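You operate a simulated robot arm through the tools that you are given. There is no shell and no other tool. Be economical: measure what you need, move in short steps, check, and stop when the job is done.

You are at the controls of a simulated robot arm. One attempt, no reset.

## Task
Clamp blank QU6, wipe the grime off it and loosen the vice.
Fine: it stays in the vice; use the rag and put it back; leave the other blanks as they are. What is to be rubbed or washed off counts as gone when no trace of it is left.

It is judged by the outcome, as a careful person would: the job done as asked, and still so three seconds after it is handed in. It fails if anything else is knocked over, pushed out of place, dropped, spilled or broken.

## Robot
A 5-joint arm with a two-finger parallel gripper on a trunk, on a base that drives. Base frame: it is fixed to the floor where the robot stands at the start and does not move with it; the origin is under the middle of the robot, x ahead of it, y to its left, z up; the surface under the hand at the start is at about z = 760. Readings come in mm, degrees, newtons and seconds.
It reaches about 1134 mm from its shoulder. Its first joint turns from -149.0 to 149.0 degrees. Payload 1.57 kg.
The tool frame sits at the grasp point between the pads (the TCP): z along the fingers, y along the line on which they close. The tips reach 30 mm beyond it. The gripper opens to 110 mm. The fingers are 24 mm wide and 12 mm thick; the gripper's body (48 by 112 mm) begins 78 mm behind the TCP.
Orientation is told as [roll, pitch, yaw] about the base's x, y, z axes, in that order, counted from this pose: with the fingers straight down and closing along the base's y, the tool's x points along the base's -x, its y along +y and its z along -z.

## Interface
- The arm moves only by the tool play_rows. Its argument "deltas" is a list of rows, each a list of 6 numbers: the shift along the tool's x, y, z in mm, then the turn, a rotation vector about the tool's x, y, z in degrees. In form: [[dx, dy, dz, ax, ay, az], ...]. A call has 1 to 8 rows; each row shifts and turns the commanded pose from where the row before left it, along the tool's axes as they then stand. "hand" is the gripper command, from -1 (fully open) to 1 (shut), values between in proportion, set as the call begins (left out, the last holds). A row lasts 0.2 s, in which the tool goes at most 50 mm and 8.6 degrees; a call with a longer step from one row to the next is refused whole, and so is a gripper value outside its range. Where a pose cannot be reached the arm comes as near as it can. A force on the tool above 60 N (or 10 N above the force at the start of the call, whichever is more), or a blocked arm, ends the call early, and 0.2 s more pass. Each finger travels about 153 mm/s and halts on what it meets, pressing with about 35 N; the grip force reading is that of the motor and also rises with nothing between the fingers. The clock runs only during rows and for 0.2 s after the last one: add rows that do not move to give the fingers time. It gives the time, the measured TCP pose, the force on the tool (base axes), the opening and the grip force at its end, in the units of the frame above (readings bear some noise), with the torque about the TCP (base axes, N m) and any sound that the robot's microphone picked up.
- Cameras (640 x 400 px; columns grow to the right, rows downward): "scene" is now at [25.7, 127.6, 1828.6]; the picture's right is [-0.21, -0.98, 0.00], its down [-0.81, 0.18, -0.56] and it looks along [0.54, -0.12, -0.83] (base axes); focal length 270 px, centre (320, 200). "wrist" rides on the gripper at [70, 16, -141] in the tool frame; the picture's right is [-0.23, 0.97, 0.00], its down [-0.86, -0.20, -0.48] and it looks along [-0.47, -0.11, 0.88] (tool axes); focal length 222 px, centre (320, 200). There is no depth. A picture from a camera that has moved, and an enlarged one, comes with that camera's place and axes in the base frame and with its lens. The place of the scene camera against the robot may be out by one fixed shift of up to 25 mm in any direction.
- grab_frame(camera): a new picture of that camera. It takes no simulated time.
- move_column(by): slides the trunk up (or, below 0, down) by that many mm; the arm and the scene camera ride with it, the base frame stays. It gives what a move gives, with no picture.
- drive_base(legs): drives the robot by 1 to 6 legs, each [ahead, turn to the left] in mm and degrees, along the robot's own axes; the way and the turn of a leg run together, so that a leg with both is an arc; at most 1500 mm and 180 degrees a leg. The arm and the cameras ride along, it lands a little off, and it stops where it bumps. It gives what a move gives.
- pan_tilt(pan, tilt): turns the head with the scene camera to pan (to the left, within 155 degrees either way) and tilt (down, from -29 to 69), counted from straight ahead of the robot. It gives what a move gives.
- inspect(camera, box): a new picture of the part [left, top, right, bottom] of that camera's present view, enlarged. It takes no simulated time.
- close_job(): hands the job in; it is judged then, once.

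Go step by step. Nothing tells you exact positions but the pictures and the camera data: compare them with the known pose of the tool, close in by small moves and look again before you grip or let go. The budget is 120 turns and 82 pictures, counting those below and the enlarged ones. Unless the task says otherwise, let go and move clear before handing in, and close with one line.

The tools are called after "Emit:" as name(argument=value, ...) on one line, values as JSON. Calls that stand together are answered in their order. play_rows: Moves the arm, as the interface text tells. Its arguments: {"type":"object","properties":{"deltas":{"type":"array","items":{"type":"array","items":{"type":"number"}}},"hand":{"type":"number"}},"required":["deltas"]} The other tools are called the same way: move_column (by) slides the trunk up or down; drive_base (legs) drives the base; pan_tilt (pan, tilt) turns the head that bears the scene camera; grab_frame (camera) takes a picture; inspect (camera, box) takes an enlarged picture of a part of a camera's view; close_job () hands the job in.

At the start:

```text
t: 0.0
ee_pos: [670.1, -135.9, 1126.2]
orientation: [0.0, 0.0, 1.0]
wrist_force: [-0.3, 0.2, 0.4]
wrist_torque: [0.01, -0.01, 0.0]
opening: 110.1
finger_force: 0.0
trunk travel left (down, up): [-860.0, 110.0]
robot x, y, heading: [-0.6, -10.4, -0.2]
head pan, tilt: [-12.3, 56.1]
```

scene: 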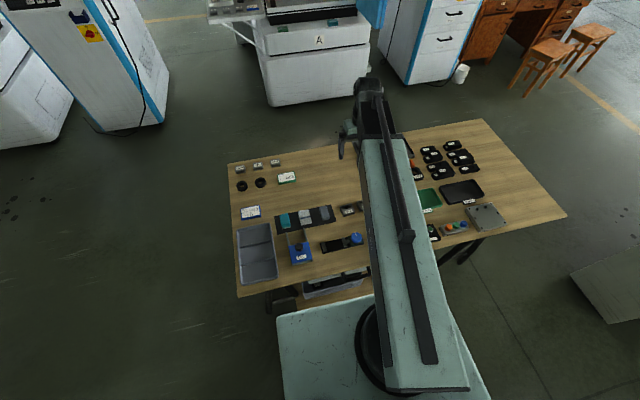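
wrist: 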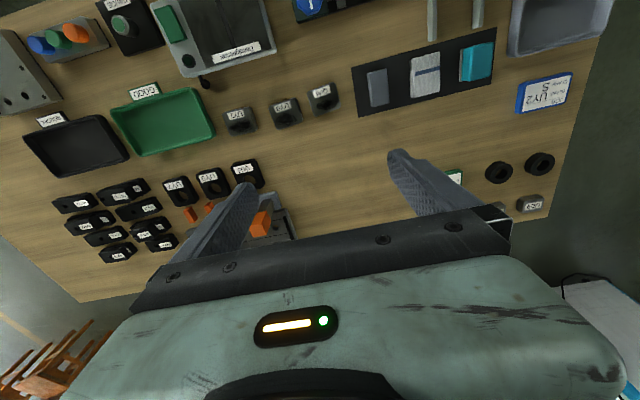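

I see a workbench with many items; I need to read labels and find the vice, the blank QU6 and the rag. I'll enlarge parts of both views.

Emit:
inspect(camera="wrist", box=[0, 0, 320, 200])

Emit:
inspect(camera="wrist", box=[320, 0, 640, 200])

Emit:
inspect(camera="wrist", box=[20, 130, 320, 300])

Emit:
inspect(camera="scene", box=[220, 140, 400, 300])

```text
2.00 times, centred on (160, 100) of wrist
camera zoom: at [599.5, -120.5, 1267.7], right [0.21, 0.98, 0.0], down [0.86, -0.18, 0.48], along [0.47, -0.1, -0.88], focal length 444 px, centre (640, 400)
```

zoom: 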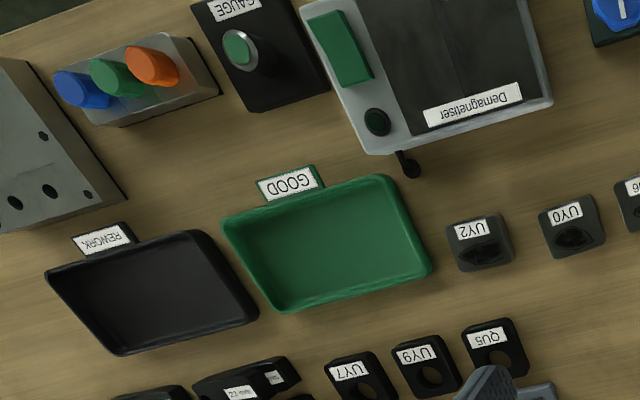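

```text
2.00 times, centred on (480, 100) of wrist
camera zoom: at [599.5, -120.5, 1267.7], right [0.21, 0.98, 0.0], down [0.86, -0.18, 0.48], along [0.47, -0.1, -0.88], focal length 444 px, centre (0, 400)
```

zoom: 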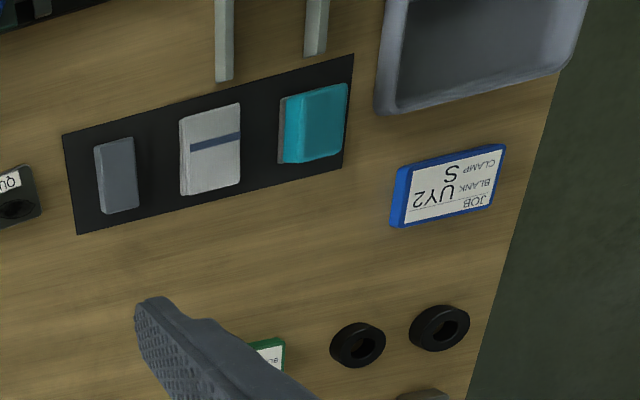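

```text
2.13 times, centred on (170, 215) of wrist
camera zoom: at [599.5, -120.5, 1267.7], right [0.21, 0.98, 0.0], down [0.86, -0.18, 0.48], along [0.47, -0.1, -0.88], focal length 474 px, centre (640, 168)
```

zoom: 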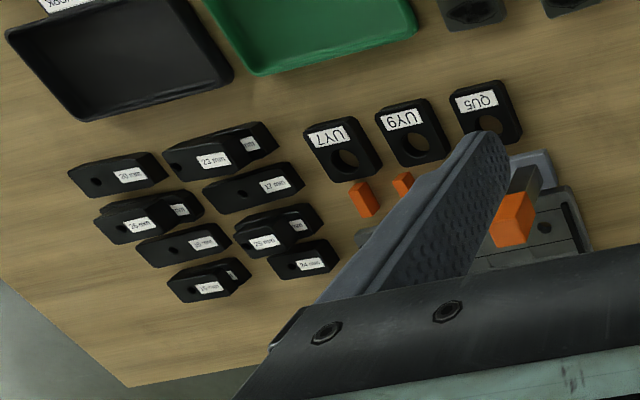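

```text
2.50 times, centred on (310, 220) of scene
camera zoom: at [25.7, 127.6, 1828.6], right [-0.21, -0.98, 0.0], down [-0.81, 0.18, -0.56], along [0.54, -0.12, -0.83], focal length 676 px, centre (345, 150)
```

zoom: 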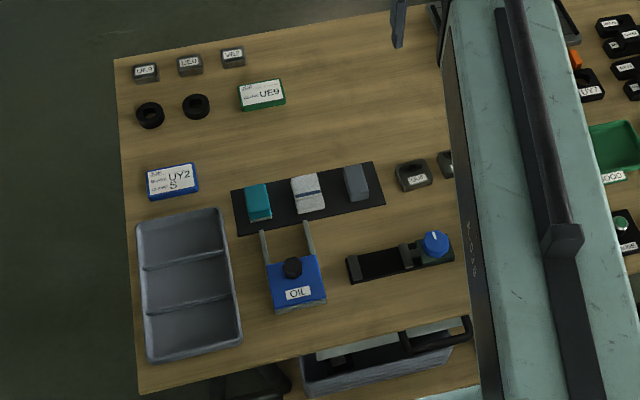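

QU6 seems to be one of the three black/grey blocks near the pad tray; the vice is likely the black rail with the blue knob nearest the robot. I'll pull the tool back toward the robot to look from above.

Emit:
play_rows(deltas=[[45, 20, 0, 0, 0, 0], [45, 20, 0, 0, 0, 0], [45, 20, 0, 0, 0, 0], [45, 20, 0, 0, 0, 0], [45, 20, 0, 0, 0, 0]])

Emit:
grab_frame(camera="wrist")

Emit:
grab_frame(camera="scene")

```text
t: 1.2
ee_pos: [571.7, -54.7, 1126.8]
orientation: [0.0, 0.1, 1.0]
wrist_force: [0.8, 0.0, -0.9]
wrist_torque: [0.02, -0.03, 0.0]
opening: 110.0
finger_force: 0.0
out of reach, approached as far as the arm can: row 3, 4, 5
trunk travel left (down, up): [-860.0, 110.0]
robot x, y, heading: [-0.3, -11.1, -0.2]
head pan, tilt: [-12.3, 56.1]
```

```text
75 pictures are left
camera wrist: at [502.1, -41.2, 1267.8], right [0.21, 0.98, 0.0], down [0.86, -0.18, 0.48], along [0.47, -0.1, -0.88], focal length 222 px, centre (320, 200)
```

wrist: 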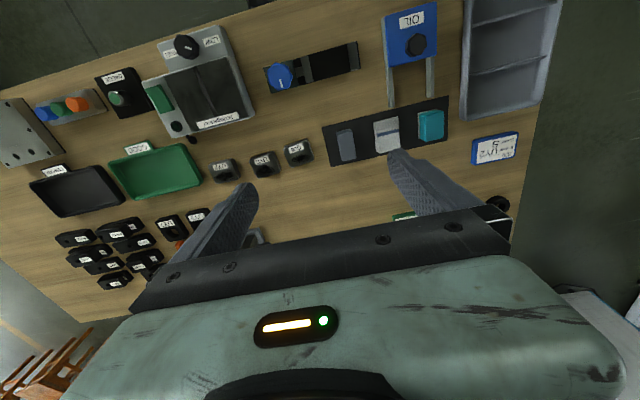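

```text
74 pictures are left
camera scene: at [25.8, 127.8, 1828.6], right [-0.21, -0.98, 0.0], down [-0.81, 0.18, -0.56], along [0.54, -0.12, -0.83], focal length 270 px, centre (320, 200)
```

scene: 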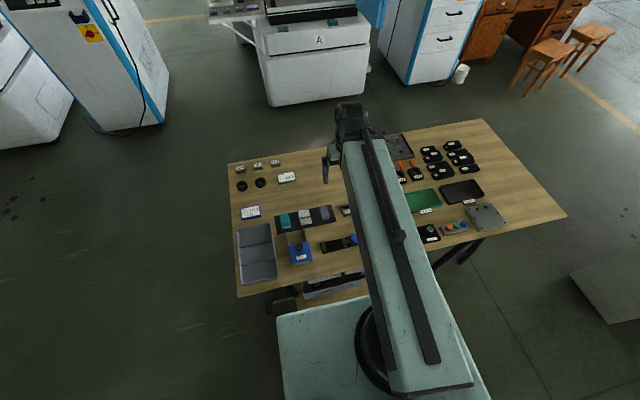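

The vice appears as the black rail with a blue knob; let me zoom in on it and the blanks.

Emit:
inspect(camera="wrist", box=[240, 20, 400, 120])

Emit:
inspect(camera="wrist", box=[190, 100, 350, 200])

Emit:
inspect(camera="wrist", box=[320, 80, 480, 180])

Emit:
inspect(camera="scene", box=[380, 120, 500, 200])

```text
4.00 times, centred on (320, 70) of wrist
camera zoom: at [502.1, -41.2, 1267.8], right [0.21, 0.98, 0.0], down [0.86, -0.18, 0.48], along [0.47, -0.1, -0.88], focal length 888 px, centre (320, 720)
```

zoom: 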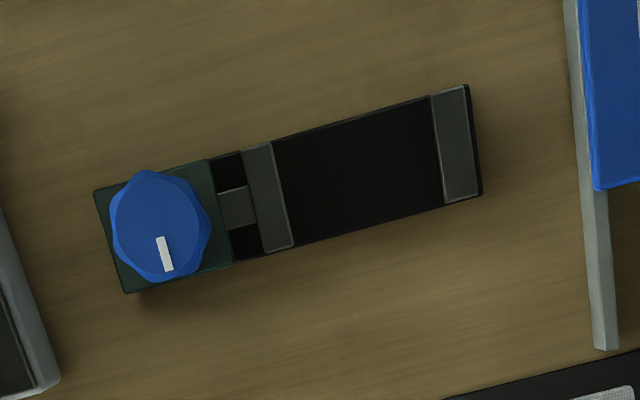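

```text
4.00 times, centred on (270, 150) of wrist
camera zoom: at [502.1, -41.2, 1267.8], right [0.21, 0.98, 0.0], down [0.86, -0.18, 0.48], along [0.47, -0.1, -0.88], focal length 888 px, centre (520, 400)
```

zoom: 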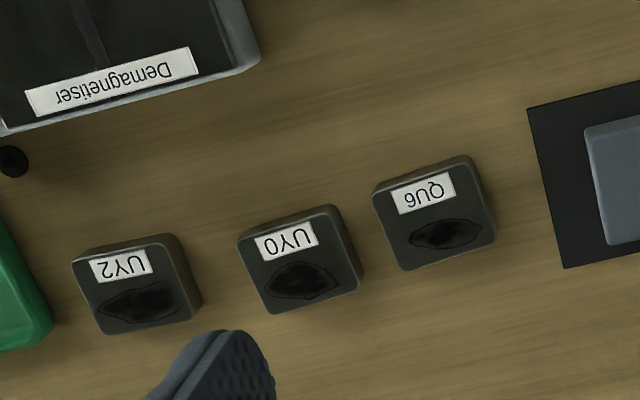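

```text
4.00 times, centred on (400, 130) of wrist
camera zoom: at [502.1, -41.2, 1267.8], right [0.21, 0.98, 0.0], down [0.86, -0.18, 0.48], along [0.47, -0.1, -0.88], focal length 888 px, centre (0, 480)
```

zoom: 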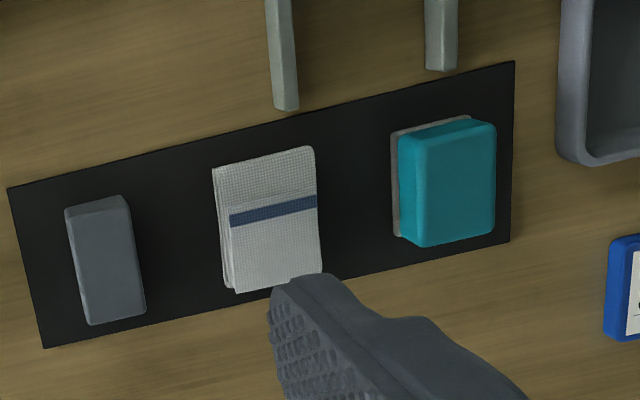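

```text
5.00 times, centred on (440, 160) of scene
camera zoom: at [25.8, 127.8, 1828.6], right [-0.21, -0.98, 0.0], down [-0.81, 0.18, -0.56], along [0.54, -0.12, -0.83], focal length 1351 px, centre (-280, 400)
```

zoom: 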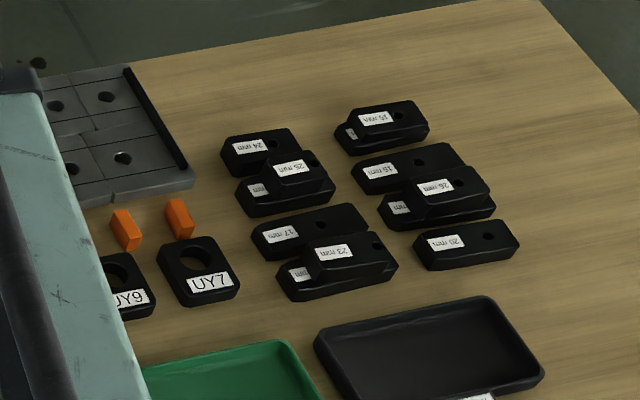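

Vice: black rail along y at x≈480, fixed jaw at y≈25, moving jaw y≈-62, knob y≈-110. QU6 carries dark grime; the white cloth is the rag. The vice is too close for the arm, so I want to back up; I look behind first.

Emit:
pan_tilt(pan=155, tilt=45)

Emit:
grab_frame(camera="scene")

```text
t: 3.7
ee_pos: [572.4, -56.1, 1125.9]
orientation: [0.0, 0.2, 0.9]
wrist_force: [0.1, -0.9, 0.6]
wrist_torque: [0.0, 0.0, -0.01]
opening: 110.0
finger_force: 0.1
trunk travel left (down, up): [-860.0, 110.0]
robot x, y, heading: [0.3, -10.3, -0.0]
head pan, tilt: [154.7, 45.0]
```

```text
69 pictures are left
camera scene: at [-117.0, 177.7, 1843.4], right [0.43, 0.9, 0.0], down [0.64, -0.3, -0.71], along [-0.64, 0.3, -0.71], focal length 270 px, centre (320, 200)
```

scene: 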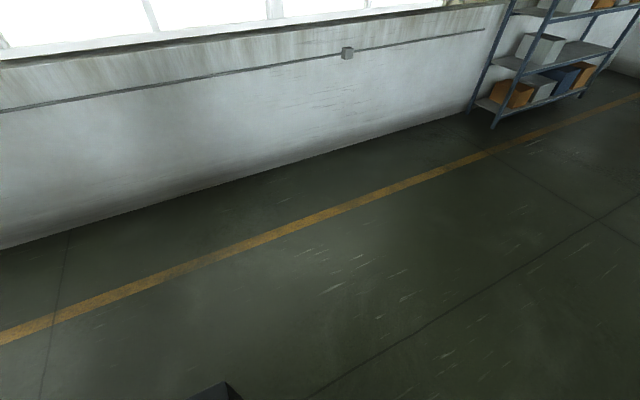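

Clear floor behind. I'll back up 230 mm and point the head at the bench again.

Emit:
drive_base(legs=[[-230, 0]])

Emit:
pan_tilt(pan=-10, tilt=48)

Emit:
grab_frame(camera="scene")

Emit:
grab_frame(camera="wrist")

```text
t: 5.5
ee_pos: [340.2, -57.1, 1127.4]
orientation: [-0.1, 0.1, 0.9]
wrist_force: [-0.2, 0.4, 0.7]
wrist_torque: [0.01, -0.02, 0.01]
opening: 110.1
finger_force: 0.1
trunk travel left (down, up): [-860.0, 110.0]
robot x, y, heading: [-232.8, -8.8, -0.2]
head pan, tilt: [154.7, 45.0]
```

```text
t: 8.0
ee_pos: [341.1, -56.3, 1127.1]
orientation: [0.0, 0.1, 1.0]
wrist_force: [0.5, 0.1, -0.2]
wrist_torque: [0.01, 0.0, 0.01]
opening: 109.7
finger_force: 0.0
trunk travel left (down, up): [-860.0, 110.0]
robot x, y, heading: [-229.9, -10.1, -0.2]
head pan, tilt: [-10.0, 48.0]
```

```text
68 pictures are left
camera scene: at [-196.8, 129.3, 1839.2], right [-0.17, -0.98, 0.0], down [-0.73, 0.13, -0.67], along [0.66, -0.12, -0.74], focal length 270 px, centre (320, 200)
```

scene: 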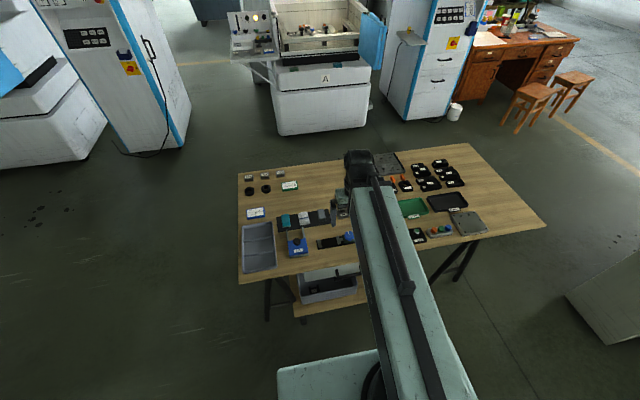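

```text
67 pictures are left
camera wrist: at [271.1, -41.6, 1267.8], right [0.21, 0.98, 0.0], down [0.86, -0.19, 0.48], along [0.47, -0.1, -0.88], focal length 222 px, centre (320, 200)
```

wrist: 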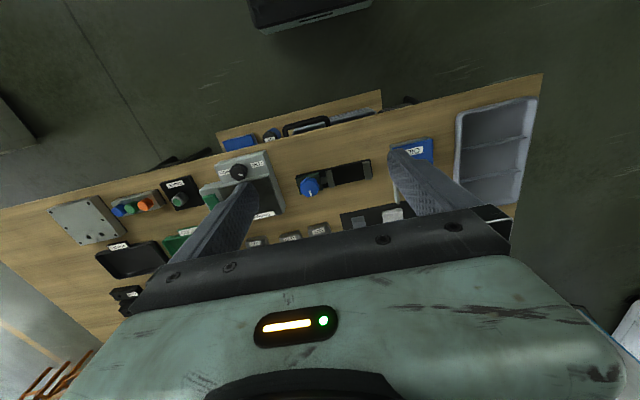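

The robot is at x=-230. Now I triangulate the vice and QU6 from this new wrist viewpoint.

Emit:
inspect(camera="wrist", box=[280, 140, 400, 215])

Emit:
inspect(camera="scene", box=[260, 200, 380, 275])

Emit:
inspect(camera="wrist", box=[230, 200, 350, 275])

```text
5.33 times, centred on (340, 178) of wrist
camera zoom: at [271.1, -41.6, 1267.8], right [0.21, 0.98, 0.0], down [0.86, -0.19, 0.48], along [0.47, -0.1, -0.88], focal length 1185 px, centre (213, 320)
```

zoom: 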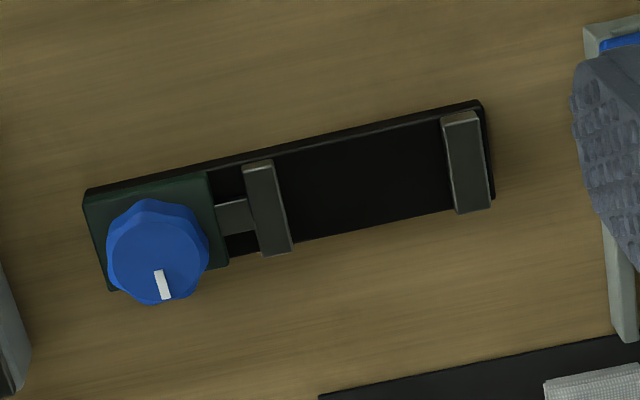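

```text
5.33 times, centred on (320, 238) of scene
camera zoom: at [-196.8, 129.3, 1839.2], right [-0.17, -0.98, 0.0], down [-0.73, 0.13, -0.67], along [0.66, -0.12, -0.74], focal length 1441 px, centre (320, 0)
```

zoom: 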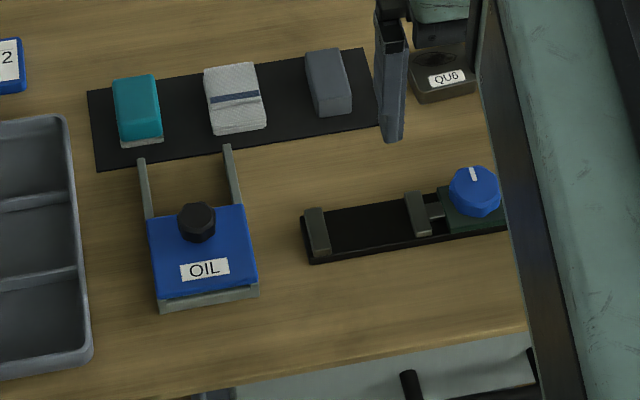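

```text
5.33 times, centred on (290, 238) of wrist
camera zoom: at [271.1, -41.6, 1267.8], right [0.21, 0.98, 0.0], down [0.86, -0.19, 0.48], along [0.47, -0.1, -0.88], focal length 1185 px, centre (480, 0)
```

zoom: 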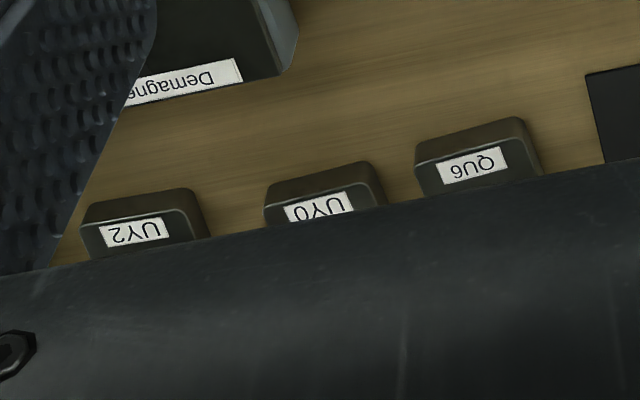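

The vice jaws seem low (top z≈775–785). I move above the vice and QU6 for closer views.

Emit:
play_rows(deltas=[[-35, 3, 30, 0, 0, 0], [-35, 3, 30, 0, 0, 0], [-35, 3, 30, 0, 0, 0], [-35, 3, 30, 0, 0, 0], [0, 0, 40, 0, 0, 0]])

Emit:
grab_frame(camera="wrist")

```text
t: 9.2
ee_pos: [480.2, -40.0, 1126.5]
orientation: [0.0, 0.1, 0.9]
wrist_force: [0.2, 0.6, -0.4]
wrist_torque: [0.04, 0.0, -0.01]
opening: 110.3
finger_force: 0.1
out of reach, approached as far as the arm can: row 1, 2, 3, 4, 5
trunk travel left (down, up): [-860.0, 110.0]
robot x, y, heading: [-230.6, -10.6, 0.2]
head pan, tilt: [-10.0, 48.0]
```

```text
63 pictures are left
camera wrist: at [409.7, -25.7, 1267.8], right [0.21, 0.98, 0.0], down [0.86, -0.19, 0.48], along [0.47, -0.1, -0.88], focal length 222 px, centre (320, 200)
```

wrist: 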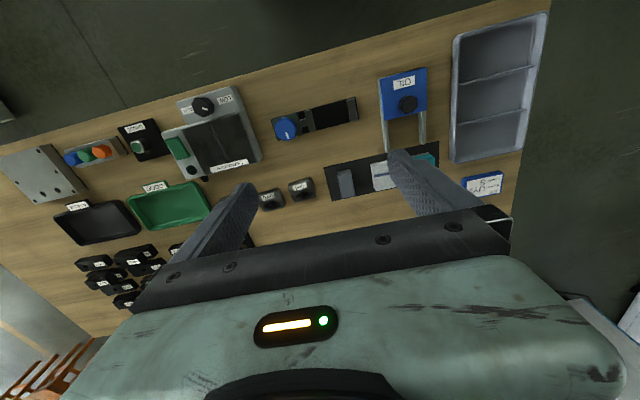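

The arm itself cannot go lower here, so I use the trunk to lower it.

Emit:
move_column(by=-170)

Emit:
grab_frame(camera="wrist")

Emit:
grab_frame(camera="scene")

```text
t: 11.1
ee_pos: [479.4, -39.9, 956.7]
orientation: [0.0, 0.1, 0.9]
wrist_force: [0.3, 0.3, -0.2]
wrist_torque: [-0.01, 0.04, -0.02]
opening: 110.2
finger_force: 0.1
trunk travel left (down, up): [-690.0, 280.0]
robot x, y, heading: [-233.3, -11.2, -0.2]
head pan, tilt: [-10.0, 48.0]
```

```text
62 pictures are left
camera wrist: at [409.6, -25.8, 1097.8], right [0.21, 0.98, 0.0], down [0.86, -0.19, 0.48], along [0.47, -0.1, -0.88], focal length 222 px, centre (320, 200)
```

wrist: 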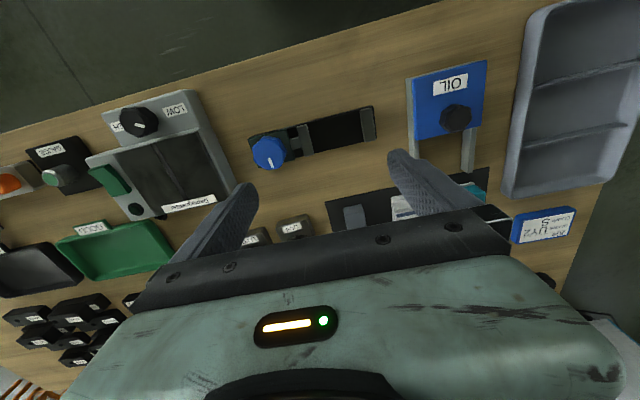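

```text
61 pictures are left
camera scene: at [-196.8, 129.3, 1669.3], right [-0.18, -0.98, 0.0], down [-0.73, 0.13, -0.67], along [0.66, -0.12, -0.74], focal length 270 px, centre (320, 200)
```

scene: 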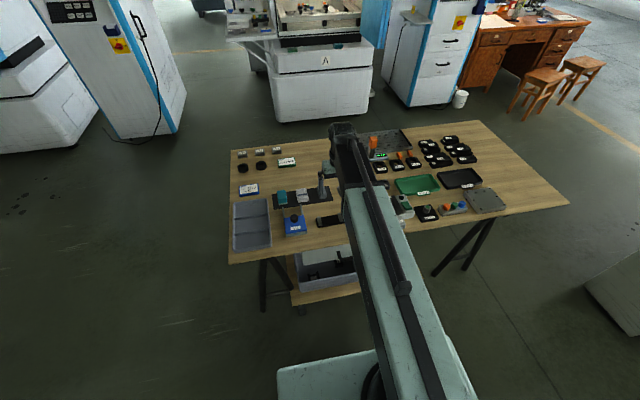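

Closer now; zoom on vice, QU6 and rag tray.

Emit:
inspect(camera="wrist", box=[240, 90, 400, 190])

Emit:
inspect(camera="wrist", box=[230, 170, 390, 270])

```text
4.00 times, centred on (320, 140) of wrist
camera zoom: at [409.6, -25.8, 1097.8], right [0.21, 0.98, 0.0], down [0.86, -0.19, 0.48], along [0.47, -0.1, -0.88], focal length 888 px, centre (320, 440)
```

zoom: 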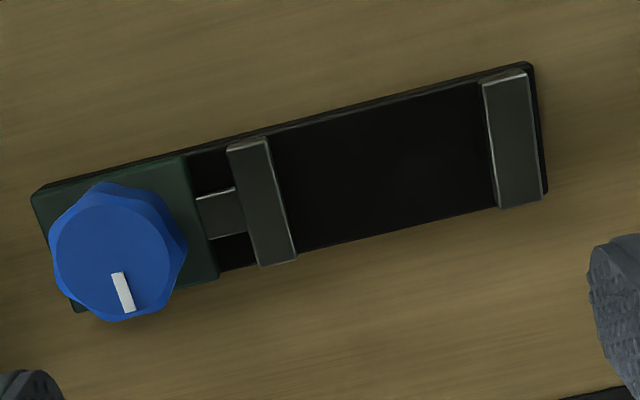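

```text
4.00 times, centred on (310, 220) of wrist
camera zoom: at [409.6, -25.8, 1097.8], right [0.21, 0.98, 0.0], down [0.86, -0.19, 0.48], along [0.47, -0.1, -0.88], focal length 888 px, centre (360, 120)
```

zoom: 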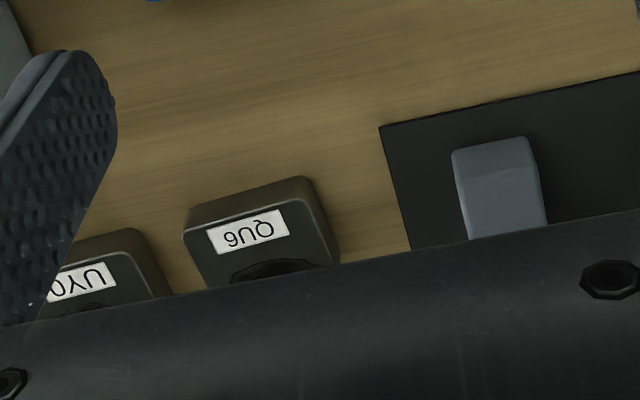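

Estimates: vice along y at x≈479 (inner gap ≈75 mm), QU6 at about (633,-118), yaw ≈+7°, ~54 mm square, ~22 mm tall; rag at about (639,82). I move over QU6 and turn the tool so that it closes along x.

Emit:
play_rows(deltas=[[-31, -15, 0, 0, 0, 0], [-31, -15, 0, 0, 0, 0], [-31, -15, 0, 0, 0, 0], [-31, -15, 0, 0, 0, 0], [-30, -15, 0, 0, 0, 0], [0, 0, 0, 0, 0, 8.4], [0, 0, 0, 0, 0, 8.4], [0, 0, 0, 0, 0, 8.4]])

Emit:
play_rows(deltas=[[0, 0, 0, 0, 0, 8.4], [0, 0, 0, 0, 0, 8.4], [0, 0, 0, 0, 0, 8.4], [0, 0, 0, 0, 0, 8.4], [0, 0, 0, 0, 0, 8.4], [0, 0, 0, 0, 0, 8.4], [0, 0, 0, 0, 0, 8.4]])

Emit:
grab_frame(camera="wrist")

```text
t: 12.9
ee_pos: [636.5, -112.8, 955.1]
orientation: [0.0, 0.1, -24.4]
wrist_force: [-0.2, 0.5, -0.3]
wrist_torque: [0.01, 0.0, -0.01]
opening: 110.0
finger_force: 0.1
trunk travel left (down, up): [-690.0, 280.0]
robot x, y, heading: [-227.6, -10.0, 0.1]
head pan, tilt: [-10.0, 48.0]
```

```text
t: 14.5
ee_pos: [634.8, -112.3, 957.0]
orientation: [-0.1, 0.0, -83.2]
wrist_force: [-0.9, -1.1, 0.1]
wrist_torque: [0.03, -0.03, 0.0]
opening: 110.1
finger_force: 0.0
trunk travel left (down, up): [-690.0, 280.0]
robot x, y, heading: [-230.1, -9.2, 0.1]
head pan, tilt: [-10.0, 48.0]
```

```text
58 pictures are left
camera wrist: at [643.0, -42.4, 1097.6], right [0.99, -0.11, 0.0], down [-0.1, -0.87, 0.48], along [-0.05, -0.48, -0.88], focal length 222 px, centre (320, 200)
```

wrist: 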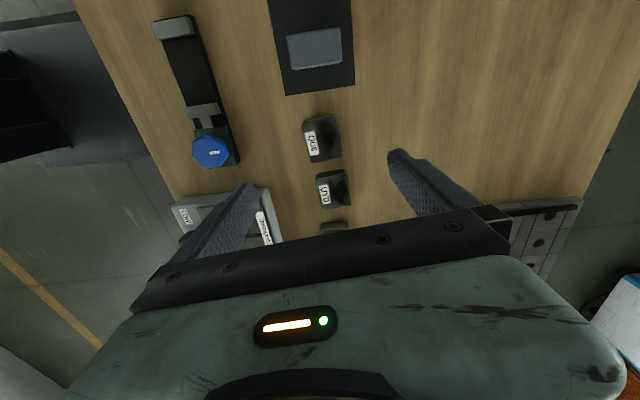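

QU6 is at the image middle, ahead of it. Zoom to measure.

Emit:
inspect(camera="wrist", box=[280, 100, 376, 160])

```text
6.67 times, centred on (328, 130) of wrist
camera zoom: at [643.0, -42.4, 1097.6], right [0.99, -0.11, 0.0], down [-0.1, -0.87, 0.48], along [-0.05, -0.48, -0.88], focal length 1481 px, centre (267, 667)
```

zoom: 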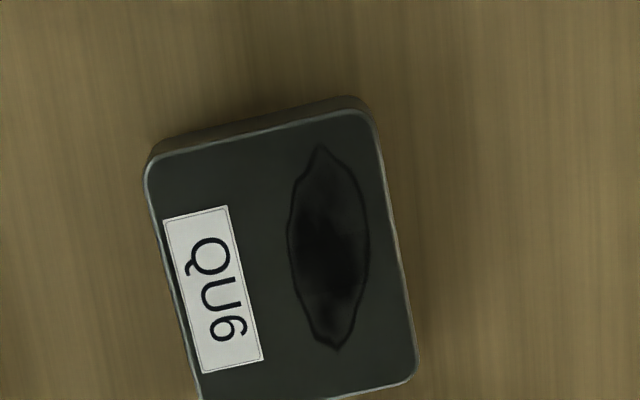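

QU6 is centred at about (637.6,-117.6), 47 mm in x, 58 mm in y, yaw ≈ +5.4°. I align and lower most of the way.

Emit:
play_rows(deltas=[[-5.6, 2.2, 0, 0, 0, 1.5], [0, 0, 0, 0, 0, 0]])

Emit:
move_column(by=-115)

Emit:
grab_frame(camera="wrist")

```text
t: 15.1
ee_pos: [637.6, -118.5, 956.8]
orientation: [-0.1, -0.1, -84.6]
wrist_force: [0.7, 0.0, -0.1]
wrist_torque: [-0.02, 0.01, 0.01]
opening: 110.1
finger_force: 0.1
trunk travel left (down, up): [-690.0, 280.0]
robot x, y, heading: [-229.0, -6.9, 0.1]
head pan, tilt: [-10.0, 48.0]
```

```text
t: 16.6
ee_pos: [637.1, -118.1, 841.3]
orientation: [-0.2, 0.0, -84.7]
wrist_force: [0.1, 0.5, 0.0]
wrist_torque: [0.0, 0.01, -0.01]
opening: 110.0
finger_force: 0.1
trunk travel left (down, up): [-575.0, 395.0]
robot x, y, heading: [-231.5, -9.4, -0.2]
head pan, tilt: [-10.0, 48.0]
```

```text
56 pictures are left
camera wrist: at [647.2, -47.6, 982.7], right [0.99, -0.13, 0.0], down [-0.12, -0.87, 0.48], along [-0.07, -0.47, -0.88], focal length 222 px, centre (320, 200)
```

wrist: 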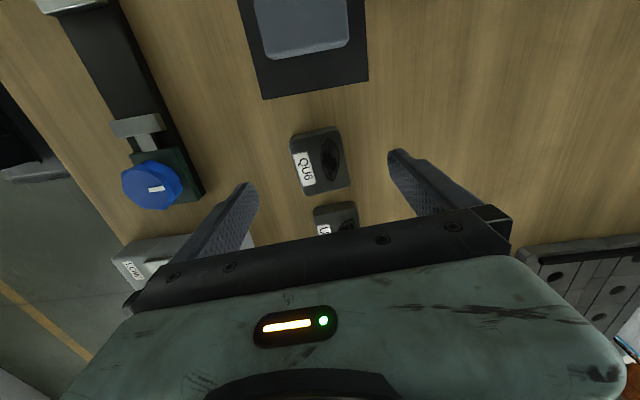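

Well aligned between the fingers. Lower to TCP ≈ 797 and check.

Emit:
move_column(by=-42)

Emit:
inspect(camera="wrist", box=[160, 80, 480, 280])

Emit:
grab_frame(camera="scene")

```text
t: 17.4
ee_pos: [637.7, -118.4, 800.0]
orientation: [-0.1, 0.1, -84.6]
wrist_force: [0.3, 0.0, 0.2]
wrist_torque: [0.02, 0.04, 0.03]
opening: 109.9
finger_force: 0.0
trunk travel left (down, up): [-533.0, 437.0]
robot x, y, heading: [-232.2, -11.4, -0.1]
head pan, tilt: [-10.0, 48.0]
```

```text
2.00 times, centred on (320, 180) of wrist
camera zoom: at [647.2, -47.6, 940.6], right [0.99, -0.13, 0.0], down [-0.12, -0.87, 0.48], along [-0.07, -0.47, -0.88], focal length 444 px, centre (320, 240)
```

zoom: 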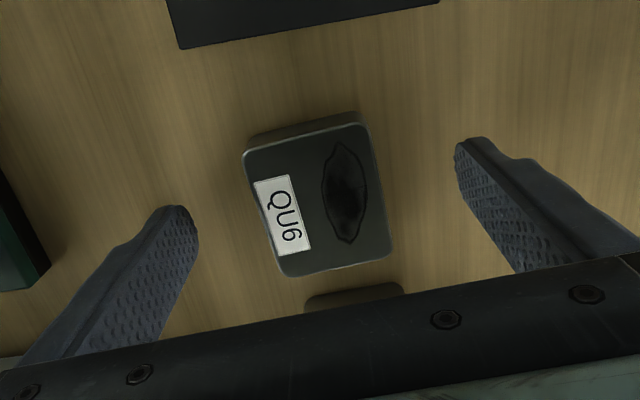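

```text
54 pictures are left
camera scene: at [-196.8, 129.3, 1512.2], right [-0.18, -0.98, 0.0], down [-0.73, 0.13, -0.67], along [0.66, -0.12, -0.74], focal length 270 px, centre (320, 200)
```

scene: 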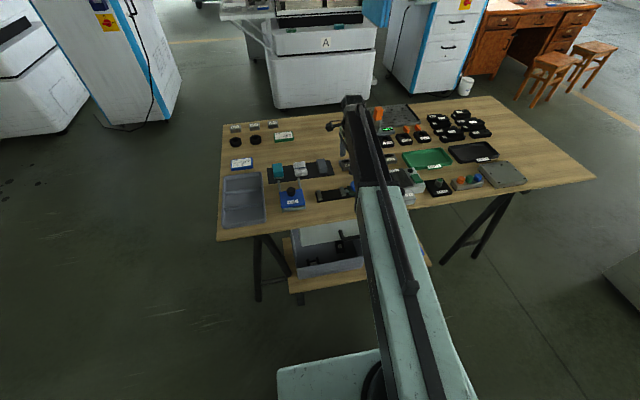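

Block centred and aligned, top ≈ 779. Lower 5 mm and close on it.

Emit:
move_column(by=-5)

Emit:
play_rows(deltas=[[0, 0, 0, 0, 0, 0], [0, 0, 0, 0, 0, 0], [0, 0, 0, 0, 0, 0]], hand=1)

Emit:
inspect(camera="wrist", box=[160, 80, 480, 280])

```text
t: 18.0
ee_pos: [637.8, -118.1, 795.0]
orientation: [-0.1, 0.0, -84.6]
wrist_force: [-0.5, 0.1, -0.2]
wrist_torque: [0.02, 0.01, 0.0]
opening: 110.1
finger_force: 0.2
trunk travel left (down, up): [-528.0, 442.0]
robot x, y, heading: [-230.6, -11.7, 0.0]
head pan, tilt: [-10.0, 48.0]
```

```text
t: 18.8
ee_pos: [637.0, -117.6, 793.8]
orientation: [-0.1, 0.0, -84.6]
wrist_force: [-0.3, 0.0, 0.4]
wrist_torque: [0.0, -0.04, 0.07]
opening: 49.9
finger_force: 34.5
trunk travel left (down, up): [-528.0, 442.0]
robot x, y, heading: [-232.4, -12.4, -0.2]
head pan, tilt: [-10.0, 48.0]
```

```text
2.00 times, centred on (320, 180) of wrist
camera zoom: at [647.3, -47.6, 935.6], right [0.99, -0.13, 0.0], down [-0.12, -0.87, 0.48], along [-0.07, -0.47, -0.88], focal length 444 px, centre (320, 240)
```

zoom: 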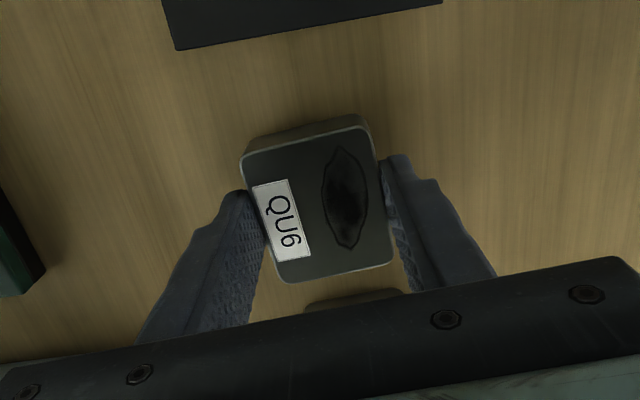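

QU6 is held (opening 50 mm). Lift, then carry it above the vice.

Emit:
move_column(by=90)

Emit:
play_rows(deltas=[[20, -24.5, 0, 0, 0, 0], [20, -24.5, 0, 0, 0, 0], [20, -24.5, 0, 0, 0, 0], [20, -24.5, 0, 0, 0, 0], [20.2, -24.6, 0, 0, 0, 0], [20.2, -24.6, 0, 0, 0, 0], [0, 0, 0, 0, 0, 4.2], [0, 0, 0, 0, 0, 0]])

Emit:
grab_frame(camera="wrist")

Emit:
grab_frame(camera="scene")

```text
t: 20.0
ee_pos: [638.4, -117.8, 883.9]
orientation: [0.0, 0.0, -84.6]
wrist_force: [0.0, 0.9, -5.0]
wrist_torque: [0.0, 0.01, 0.02]
opening: 49.5
finger_force: 34.7
trunk travel left (down, up): [-618.0, 352.0]
robot x, y, heading: [-230.7, -7.4, 0.2]
head pan, tilt: [-10.0, 48.0]
```

```text
t: 21.8
ee_pos: [480.8, -13.4, 885.1]
orientation: [-0.2, 0.0, -88.7]
wrist_force: [0.1, -0.1, -4.0]
wrist_torque: [-0.02, -0.03, 0.02]
opening: 49.8
finger_force: 34.8
trunk travel left (down, up): [-618.0, 352.0]
robot x, y, heading: [-232.1, -9.0, -0.2]
head pan, tilt: [-10.0, 48.0]
```

```text
52 pictures are left
camera wrist: at [494.9, 57.1, 1025.3], right [0.98, -0.21, 0.0], down [-0.18, -0.86, 0.48], along [-0.1, -0.47, -0.88], focal length 222 px, centre (320, 200)
```

wrist: 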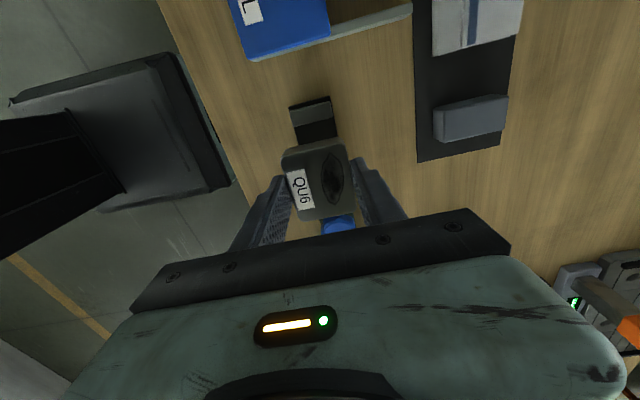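

```text
51 pictures are left
camera scene: at [-196.2, 129.3, 1597.2], right [-0.18, -0.98, 0.0], down [-0.73, 0.13, -0.67], along [0.66, -0.12, -0.74], focal length 270 px, centre (320, 200)
```

scene: 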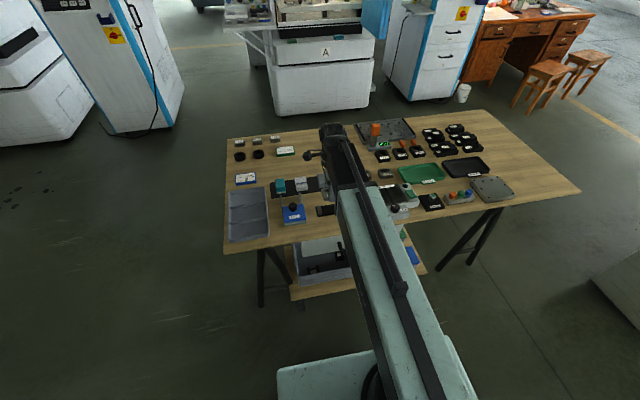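

I check the fixed jaw against the block in a zoom.

Emit:
inspect(camera="wrist", box=[256, 80, 384, 240])

```text
2.50 times, centred on (320, 160) of wrist
camera zoom: at [494.9, 57.1, 1025.3], right [0.98, -0.21, 0.0], down [-0.18, -0.86, 0.48], along [-0.1, -0.47, -0.88], focal length 555 px, centre (320, 300)
```

zoom: 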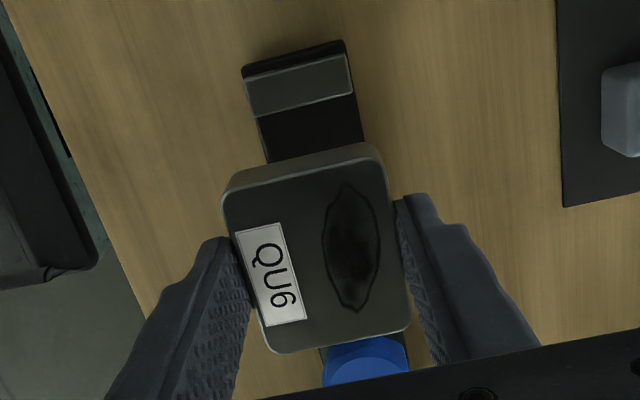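

Aligned: ~6 mm clear of the fixed jaw, ~14 mm of the moving one. Shift 2 mm in -x and lower to just above the bed.

Emit:
play_rows(deltas=[[0, -2, 0, 0, 0, 0], [0, 0, 0, 0, 0, 0]])

Emit:
move_column(by=-66)

Emit:
play_rows(deltas=[[0, 0, 3, 0, 0, 0], [0, 0, 0, 0, 0, 0]])

Emit:
inspect(camera="wrist", box=[224, 80, 416, 240])

```text
t: 22.4
ee_pos: [478.0, -12.6, 884.3]
orientation: [-0.2, 0.0, -88.8]
wrist_force: [-0.1, -0.3, -4.8]
wrist_torque: [-0.02, 0.0, -0.03]
opening: 49.5
finger_force: 35.5
trunk travel left (down, up): [-618.0, 352.0]
robot x, y, heading: [-228.9, -11.2, -0.0]
head pan, tilt: [-10.0, 48.0]
```

```text
t: 23.5
ee_pos: [478.3, -12.6, 817.8]
orientation: [-0.2, 0.1, -88.9]
wrist_force: [-0.4, 0.0, -4.3]
wrist_torque: [0.02, 0.03, 0.01]
opening: 49.7
finger_force: 35.0
trunk travel left (down, up): [-552.0, 418.0]
robot x, y, heading: [-231.4, -11.0, -0.2]
head pan, tilt: [-10.0, 48.0]
```

```text
t: 24.1
ee_pos: [477.7, -13.5, 818.1]
orientation: [0.0, 0.0, -88.8]
wrist_force: [-0.7, 0.0, -4.4]
wrist_torque: [0.02, 0.03, 0.02]
opening: 49.6
finger_force: 34.8
trunk travel left (down, up): [-552.0, 418.0]
robot x, y, heading: [-230.2, -12.8, 0.0]
head pan, tilt: [-10.0, 48.0]
```

```text
2.50 times, centred on (320, 160) of wrist
camera zoom: at [492.8, 57.2, 959.4], right [0.98, -0.21, 0.0], down [-0.18, -0.86, 0.48], along [-0.1, -0.47, -0.88], focal length 555 px, centre (320, 300)
```

zoom: 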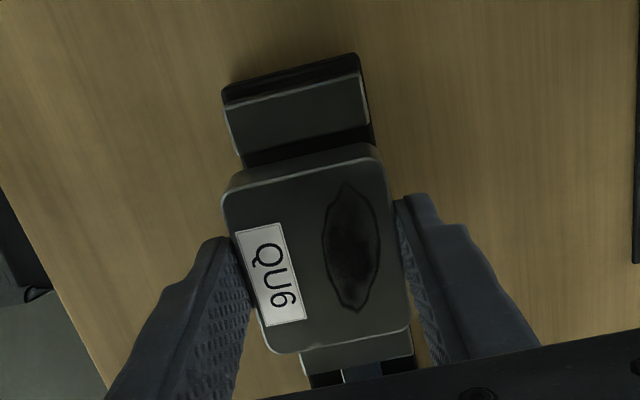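

Aligned between jaws. Lower in small trunk steps and watch the force.

Emit:
move_column(by=-8)

Emit:
move_column(by=-4)

```text
t: 24.6
ee_pos: [477.9, -12.4, 809.5]
orientation: [0.0, 0.0, -88.8]
wrist_force: [0.1, -0.6, -5.0]
wrist_torque: [0.02, 0.0, 0.01]
opening: 49.6
finger_force: 34.5
trunk travel left (down, up): [-544.0, 426.0]
robot x, y, heading: [-232.4, -7.4, 0.0]
head pan, tilt: [-10.0, 48.0]
```

```text
t: 25.2
ee_pos: [477.2, -11.2, 807.0]
orientation: [-0.1, 0.1, -88.8]
wrist_force: [0.3, -0.9, -0.2]
wrist_torque: [0.0, -0.06, 0.0]
opening: 49.7
finger_force: 35.1
trunk travel left (down, up): [-540.0, 430.0]
robot x, y, heading: [-231.0, -8.0, -0.4]
head pan, tilt: [-10.0, 48.0]
```

Contact seems to begin around TCP z 806 (bed ≈ 772). Check the picture.

Emit:
move_column(by=-1)

Emit:
inspect(camera="wrist", box=[224, 80, 416, 240])

Emit:
pan_tilt(pan=-5, tilt=48)

Emit:
inspect(camera="scene", box=[250, 140, 410, 240])

```text
t: 25.7
ee_pos: [477.5, -12.0, 806.4]
orientation: [0.0, 0.0, -88.7]
wrist_force: [8.7, -0.8, 21.6]
wrist_torque: [0.01, 0.02, 0.06]
opening: 49.8
finger_force: 35.2
trunk travel left (down, up): [-539.0, 431.0]
robot x, y, heading: [-228.5, -10.7, -0.0]
head pan, tilt: [-10.0, 48.0]
```

```text
2.50 times, centred on (320, 160) of wrist
camera zoom: at [492.2, 57.2, 947.6], right [0.98, -0.21, 0.0], down [-0.18, -0.86, 0.48], along [-0.1, -0.47, -0.88], focal length 555 px, centre (320, 300)
```

zoom: 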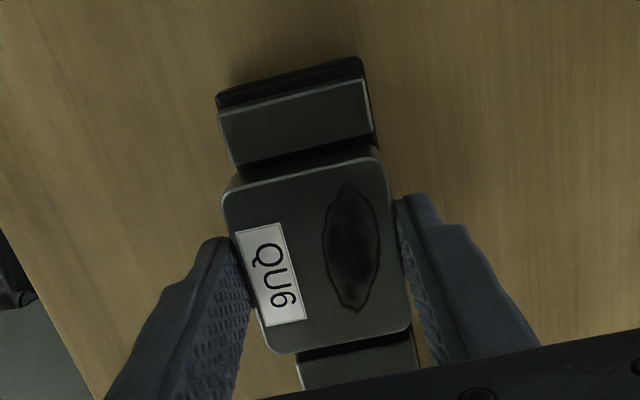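

```text
t: 26.3
ee_pos: [476.9, -11.4, 806.1]
orientation: [0.1, 0.0, -88.8]
wrist_force: [12.4, -0.1, 25.7]
wrist_torque: [0.02, -0.44, -0.04]
opening: 49.7
finger_force: 35.3
trunk travel left (down, up): [-539.0, 431.0]
robot x, y, heading: [-230.6, -12.7, 0.1]
head pan, tilt: [-5.0, 48.0]
```

```text
4.00 times, centred on (330, 190) of scene
camera zoom: at [-197.5, 136.1, 1518.4], right [-0.09, -1.0, 0.0], down [-0.74, 0.07, -0.67], along [0.67, -0.06, -0.74], focal length 1081 px, centre (280, 240)
```

zoom: 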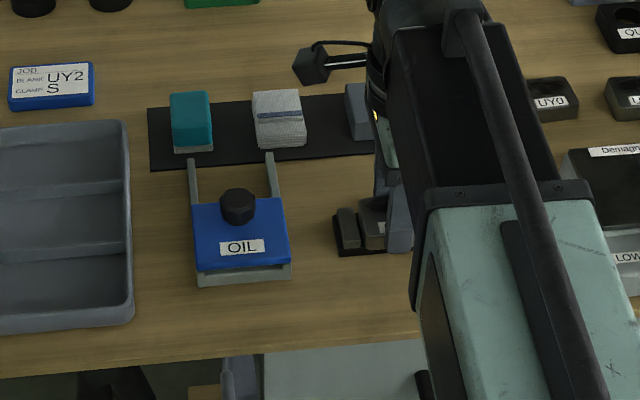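

The block sits on the bed between the jaws. Relieve the load, open, and lift clear.

Emit:
move_column(by=1)

Emit:
play_rows(deltas=[[0, 0, 0, 0, 0, 0], [0, 0, 0, 0, 0, 0]], hand=0.4)

Emit:
move_column(by=110)

Emit:
grab_frame(camera="wrist")

```text
t: 26.8
ee_pos: [476.6, -12.7, 805.2]
orientation: [-0.2, -0.1, -88.8]
wrist_force: [2.9, -1.1, 5.8]
wrist_torque: [0.01, -0.34, 0.04]
opening: 49.6
finger_force: 35.3
trunk travel left (down, up): [-540.0, 430.0]
robot x, y, heading: [-232.3, -7.5, 0.0]
head pan, tilt: [-5.0, 48.0]
```

```text
t: 27.4
ee_pos: [477.2, -12.1, 807.2]
orientation: [-0.1, -0.1, -88.9]
wrist_force: [-1.1, 0.6, -1.4]
wrist_torque: [0.09, -0.1, 0.02]
opening: 49.3
finger_force: 35.3
trunk travel left (down, up): [-540.0, 430.0]
robot x, y, heading: [-230.8, -14.8, -0.0]
head pan, tilt: [-5.0, 48.0]
```

```text
t: 28.9
ee_pos: [478.3, -12.9, 916.3]
orientation: [-0.2, 0.0, -88.8]
wrist_force: [0.6, 0.2, -5.1]
wrist_torque: [0.03, -0.01, 0.01]
opening: 49.8
finger_force: 35.4
trunk travel left (down, up): [-650.0, 320.0]
robot x, y, heading: [-232.1, -8.6, -0.0]
head pan, tilt: [-5.0, 48.0]
```

```text
46 pictures are left
camera wrist: at [492.9, 57.2, 1057.3], right [0.98, -0.21, 0.0], down [-0.18, -0.86, 0.48], along [-0.1, -0.47, -0.88], focal length 222 px, centre (320, 200)
```

wrist: 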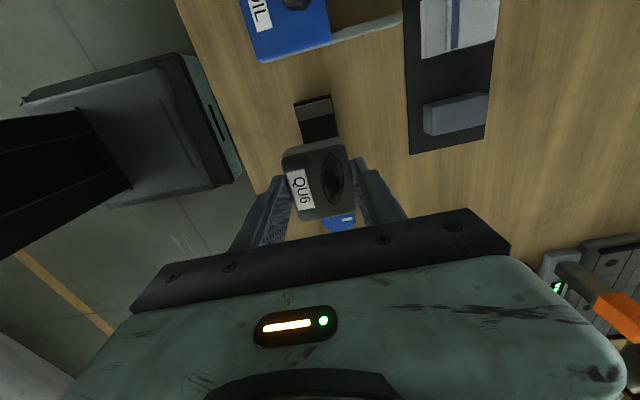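

I used the wrong gripper value (0.4 means ~33 mm), so the block came up still firmly held. I go back down the same way and release with -0.4.

Emit:
move_column(by=-104)

Emit:
move_column(by=-6)

```text
t: 30.2
ee_pos: [478.5, -11.7, 811.8]
orientation: [-0.1, 0.0, -88.8]
wrist_force: [-0.2, 0.0, -3.9]
wrist_torque: [0.01, 0.01, -0.03]
opening: 49.6
finger_force: 34.6
trunk travel left (down, up): [-546.0, 424.0]
robot x, y, heading: [-232.0, -10.0, 0.2]
head pan, tilt: [-5.0, 48.0]
```

```text
t: 30.8
ee_pos: [477.3, -11.8, 806.0]
orientation: [-0.1, 0.1, -88.8]
wrist_force: [-0.4, 0.0, -2.8]
wrist_torque: [0.03, -0.04, 0.04]
opening: 49.7
finger_force: 34.8
trunk travel left (down, up): [-540.0, 430.0]
robot x, y, heading: [-233.0, -10.8, -0.0]
head pan, tilt: [-5.0, 48.0]
```

Emit:
play_rows(deltas=[[0, 0, 0, 0, 0, 0], [0, 0, 0, 0, 0, 0]], hand=-0.5)

Emit:
inspect(camera="wrist", box=[224, 80, 416, 240])

```text
t: 31.4
ee_pos: [479.1, -12.6, 806.0]
orientation: [-0.1, 0.0, -88.9]
wrist_force: [0.1, 0.7, -0.4]
wrist_torque: [0.01, -0.01, 0.0]
opening: 82.4
finger_force: 0.0
trunk travel left (down, up): [-540.0, 430.0]
robot x, y, heading: [-232.2, -8.7, 0.0]
head pan, tilt: [-5.0, 48.0]
```

```text
2.50 times, centred on (320, 160) of wrist
camera zoom: at [492.6, 57.2, 947.6], right [0.98, -0.21, 0.0], down [-0.18, -0.86, 0.48], along [-0.1, -0.47, -0.88], focal length 555 px, centre (320, 300)
```

zoom: 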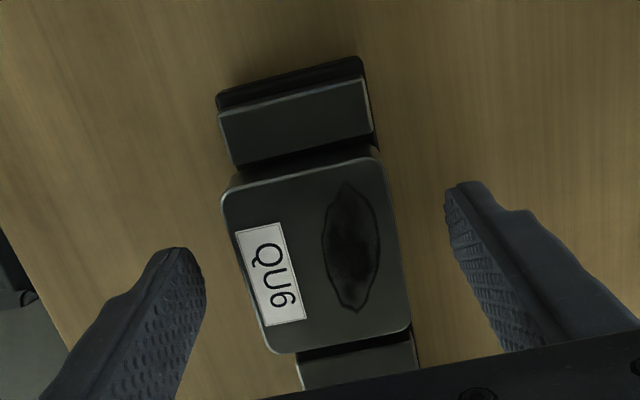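

Released and seated. Lift and go over the knob.

Emit:
move_column(by=110)

Emit:
play_rows(deltas=[[-33, 2, 0, 0, 0, 0], [-33, 2, 0, 0, 0, 0], [-33, 2, 0, 0, 0, 0], [0, 0, 0, 0, 0, 0]])

Emit:
inspect(camera="wrist", box=[160, 40, 480, 240])

```text
t: 32.8
ee_pos: [476.8, -12.5, 916.0]
orientation: [0.0, 0.1, -88.7]
wrist_force: [0.0, 0.2, -0.5]
wrist_torque: [-0.01, -0.02, 0.02]
opening: 82.6
finger_force: 0.1
trunk travel left (down, up): [-650.0, 320.0]
robot x, y, heading: [-230.3, -9.9, -0.1]
head pan, tilt: [-5.0, 48.0]
```

```text
t: 33.8
ee_pos: [484.7, -110.4, 916.1]
orientation: [-0.1, 0.1, -88.8]
wrist_force: [0.6, 0.4, -0.6]
wrist_torque: [-0.02, 0.0, 0.01]
opening: 82.6
finger_force: 0.0
trunk travel left (down, up): [-650.0, 320.0]
robot x, y, heading: [-230.9, -7.2, 0.1]
head pan, tilt: [-5.0, 48.0]
```

```text
2.00 times, centred on (320, 140) of wrist
camera zoom: at [499.8, -41.3, 1057.6], right [0.98, -0.21, 0.0], down [-0.18, -0.86, 0.48], along [-0.1, -0.47, -0.88], focal length 444 px, centre (320, 320)
```

zoom: 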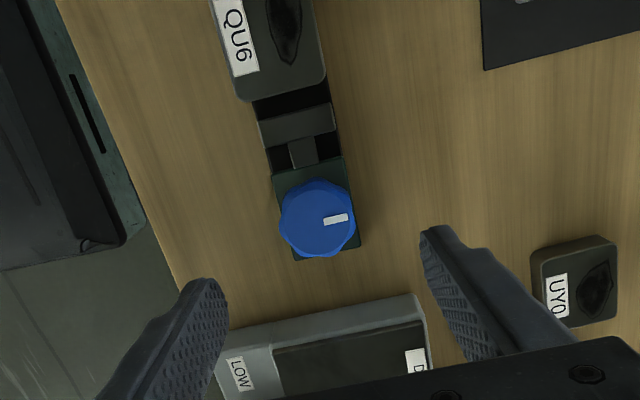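

Knob at about (483,-110.5), top ≈ 797, Ø≈44 mm. Lower around it in two stages.

Emit:
play_rows(deltas=[[0, -1.5, 0, 0, 0, 0], [0, 0, 0, 0, 0, 0]])

Emit:
move_column(by=-85)

Emit:
inspect(camera="wrist", box=[160, 40, 480, 240])

```text
t: 34.4
ee_pos: [483.9, -111.3, 916.9]
orientation: [-0.1, 0.1, -88.8]
wrist_force: [0.3, -0.6, -0.4]
wrist_torque: [0.0, -0.01, -0.02]
opening: 82.5
finger_force: 0.1
trunk travel left (down, up): [-650.0, 320.0]
robot x, y, heading: [-231.2, -15.4, -0.1]
head pan, tilt: [-5.0, 48.0]
```

```text
t: 35.6
ee_pos: [483.9, -112.2, 831.3]
orientation: [0.0, 0.0, -88.8]
wrist_force: [1.2, -0.4, 0.0]
wrist_torque: [0.0, 0.02, 0.03]
opening: 82.5
finger_force: 0.1
trunk travel left (down, up): [-565.0, 405.0]
robot x, y, heading: [-233.7, -6.8, -0.1]
head pan, tilt: [-5.0, 48.0]
```

```text
2.00 times, centred on (320, 140) of wrist
camera zoom: at [498.2, -41.8, 972.7], right [0.98, -0.21, 0.0], down [-0.18, -0.86, 0.48], along [-0.1, -0.47, -0.88], focal length 444 px, centre (320, 320)
```

zoom: 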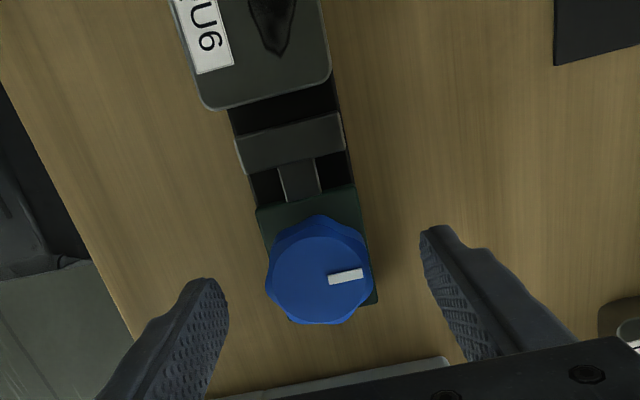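

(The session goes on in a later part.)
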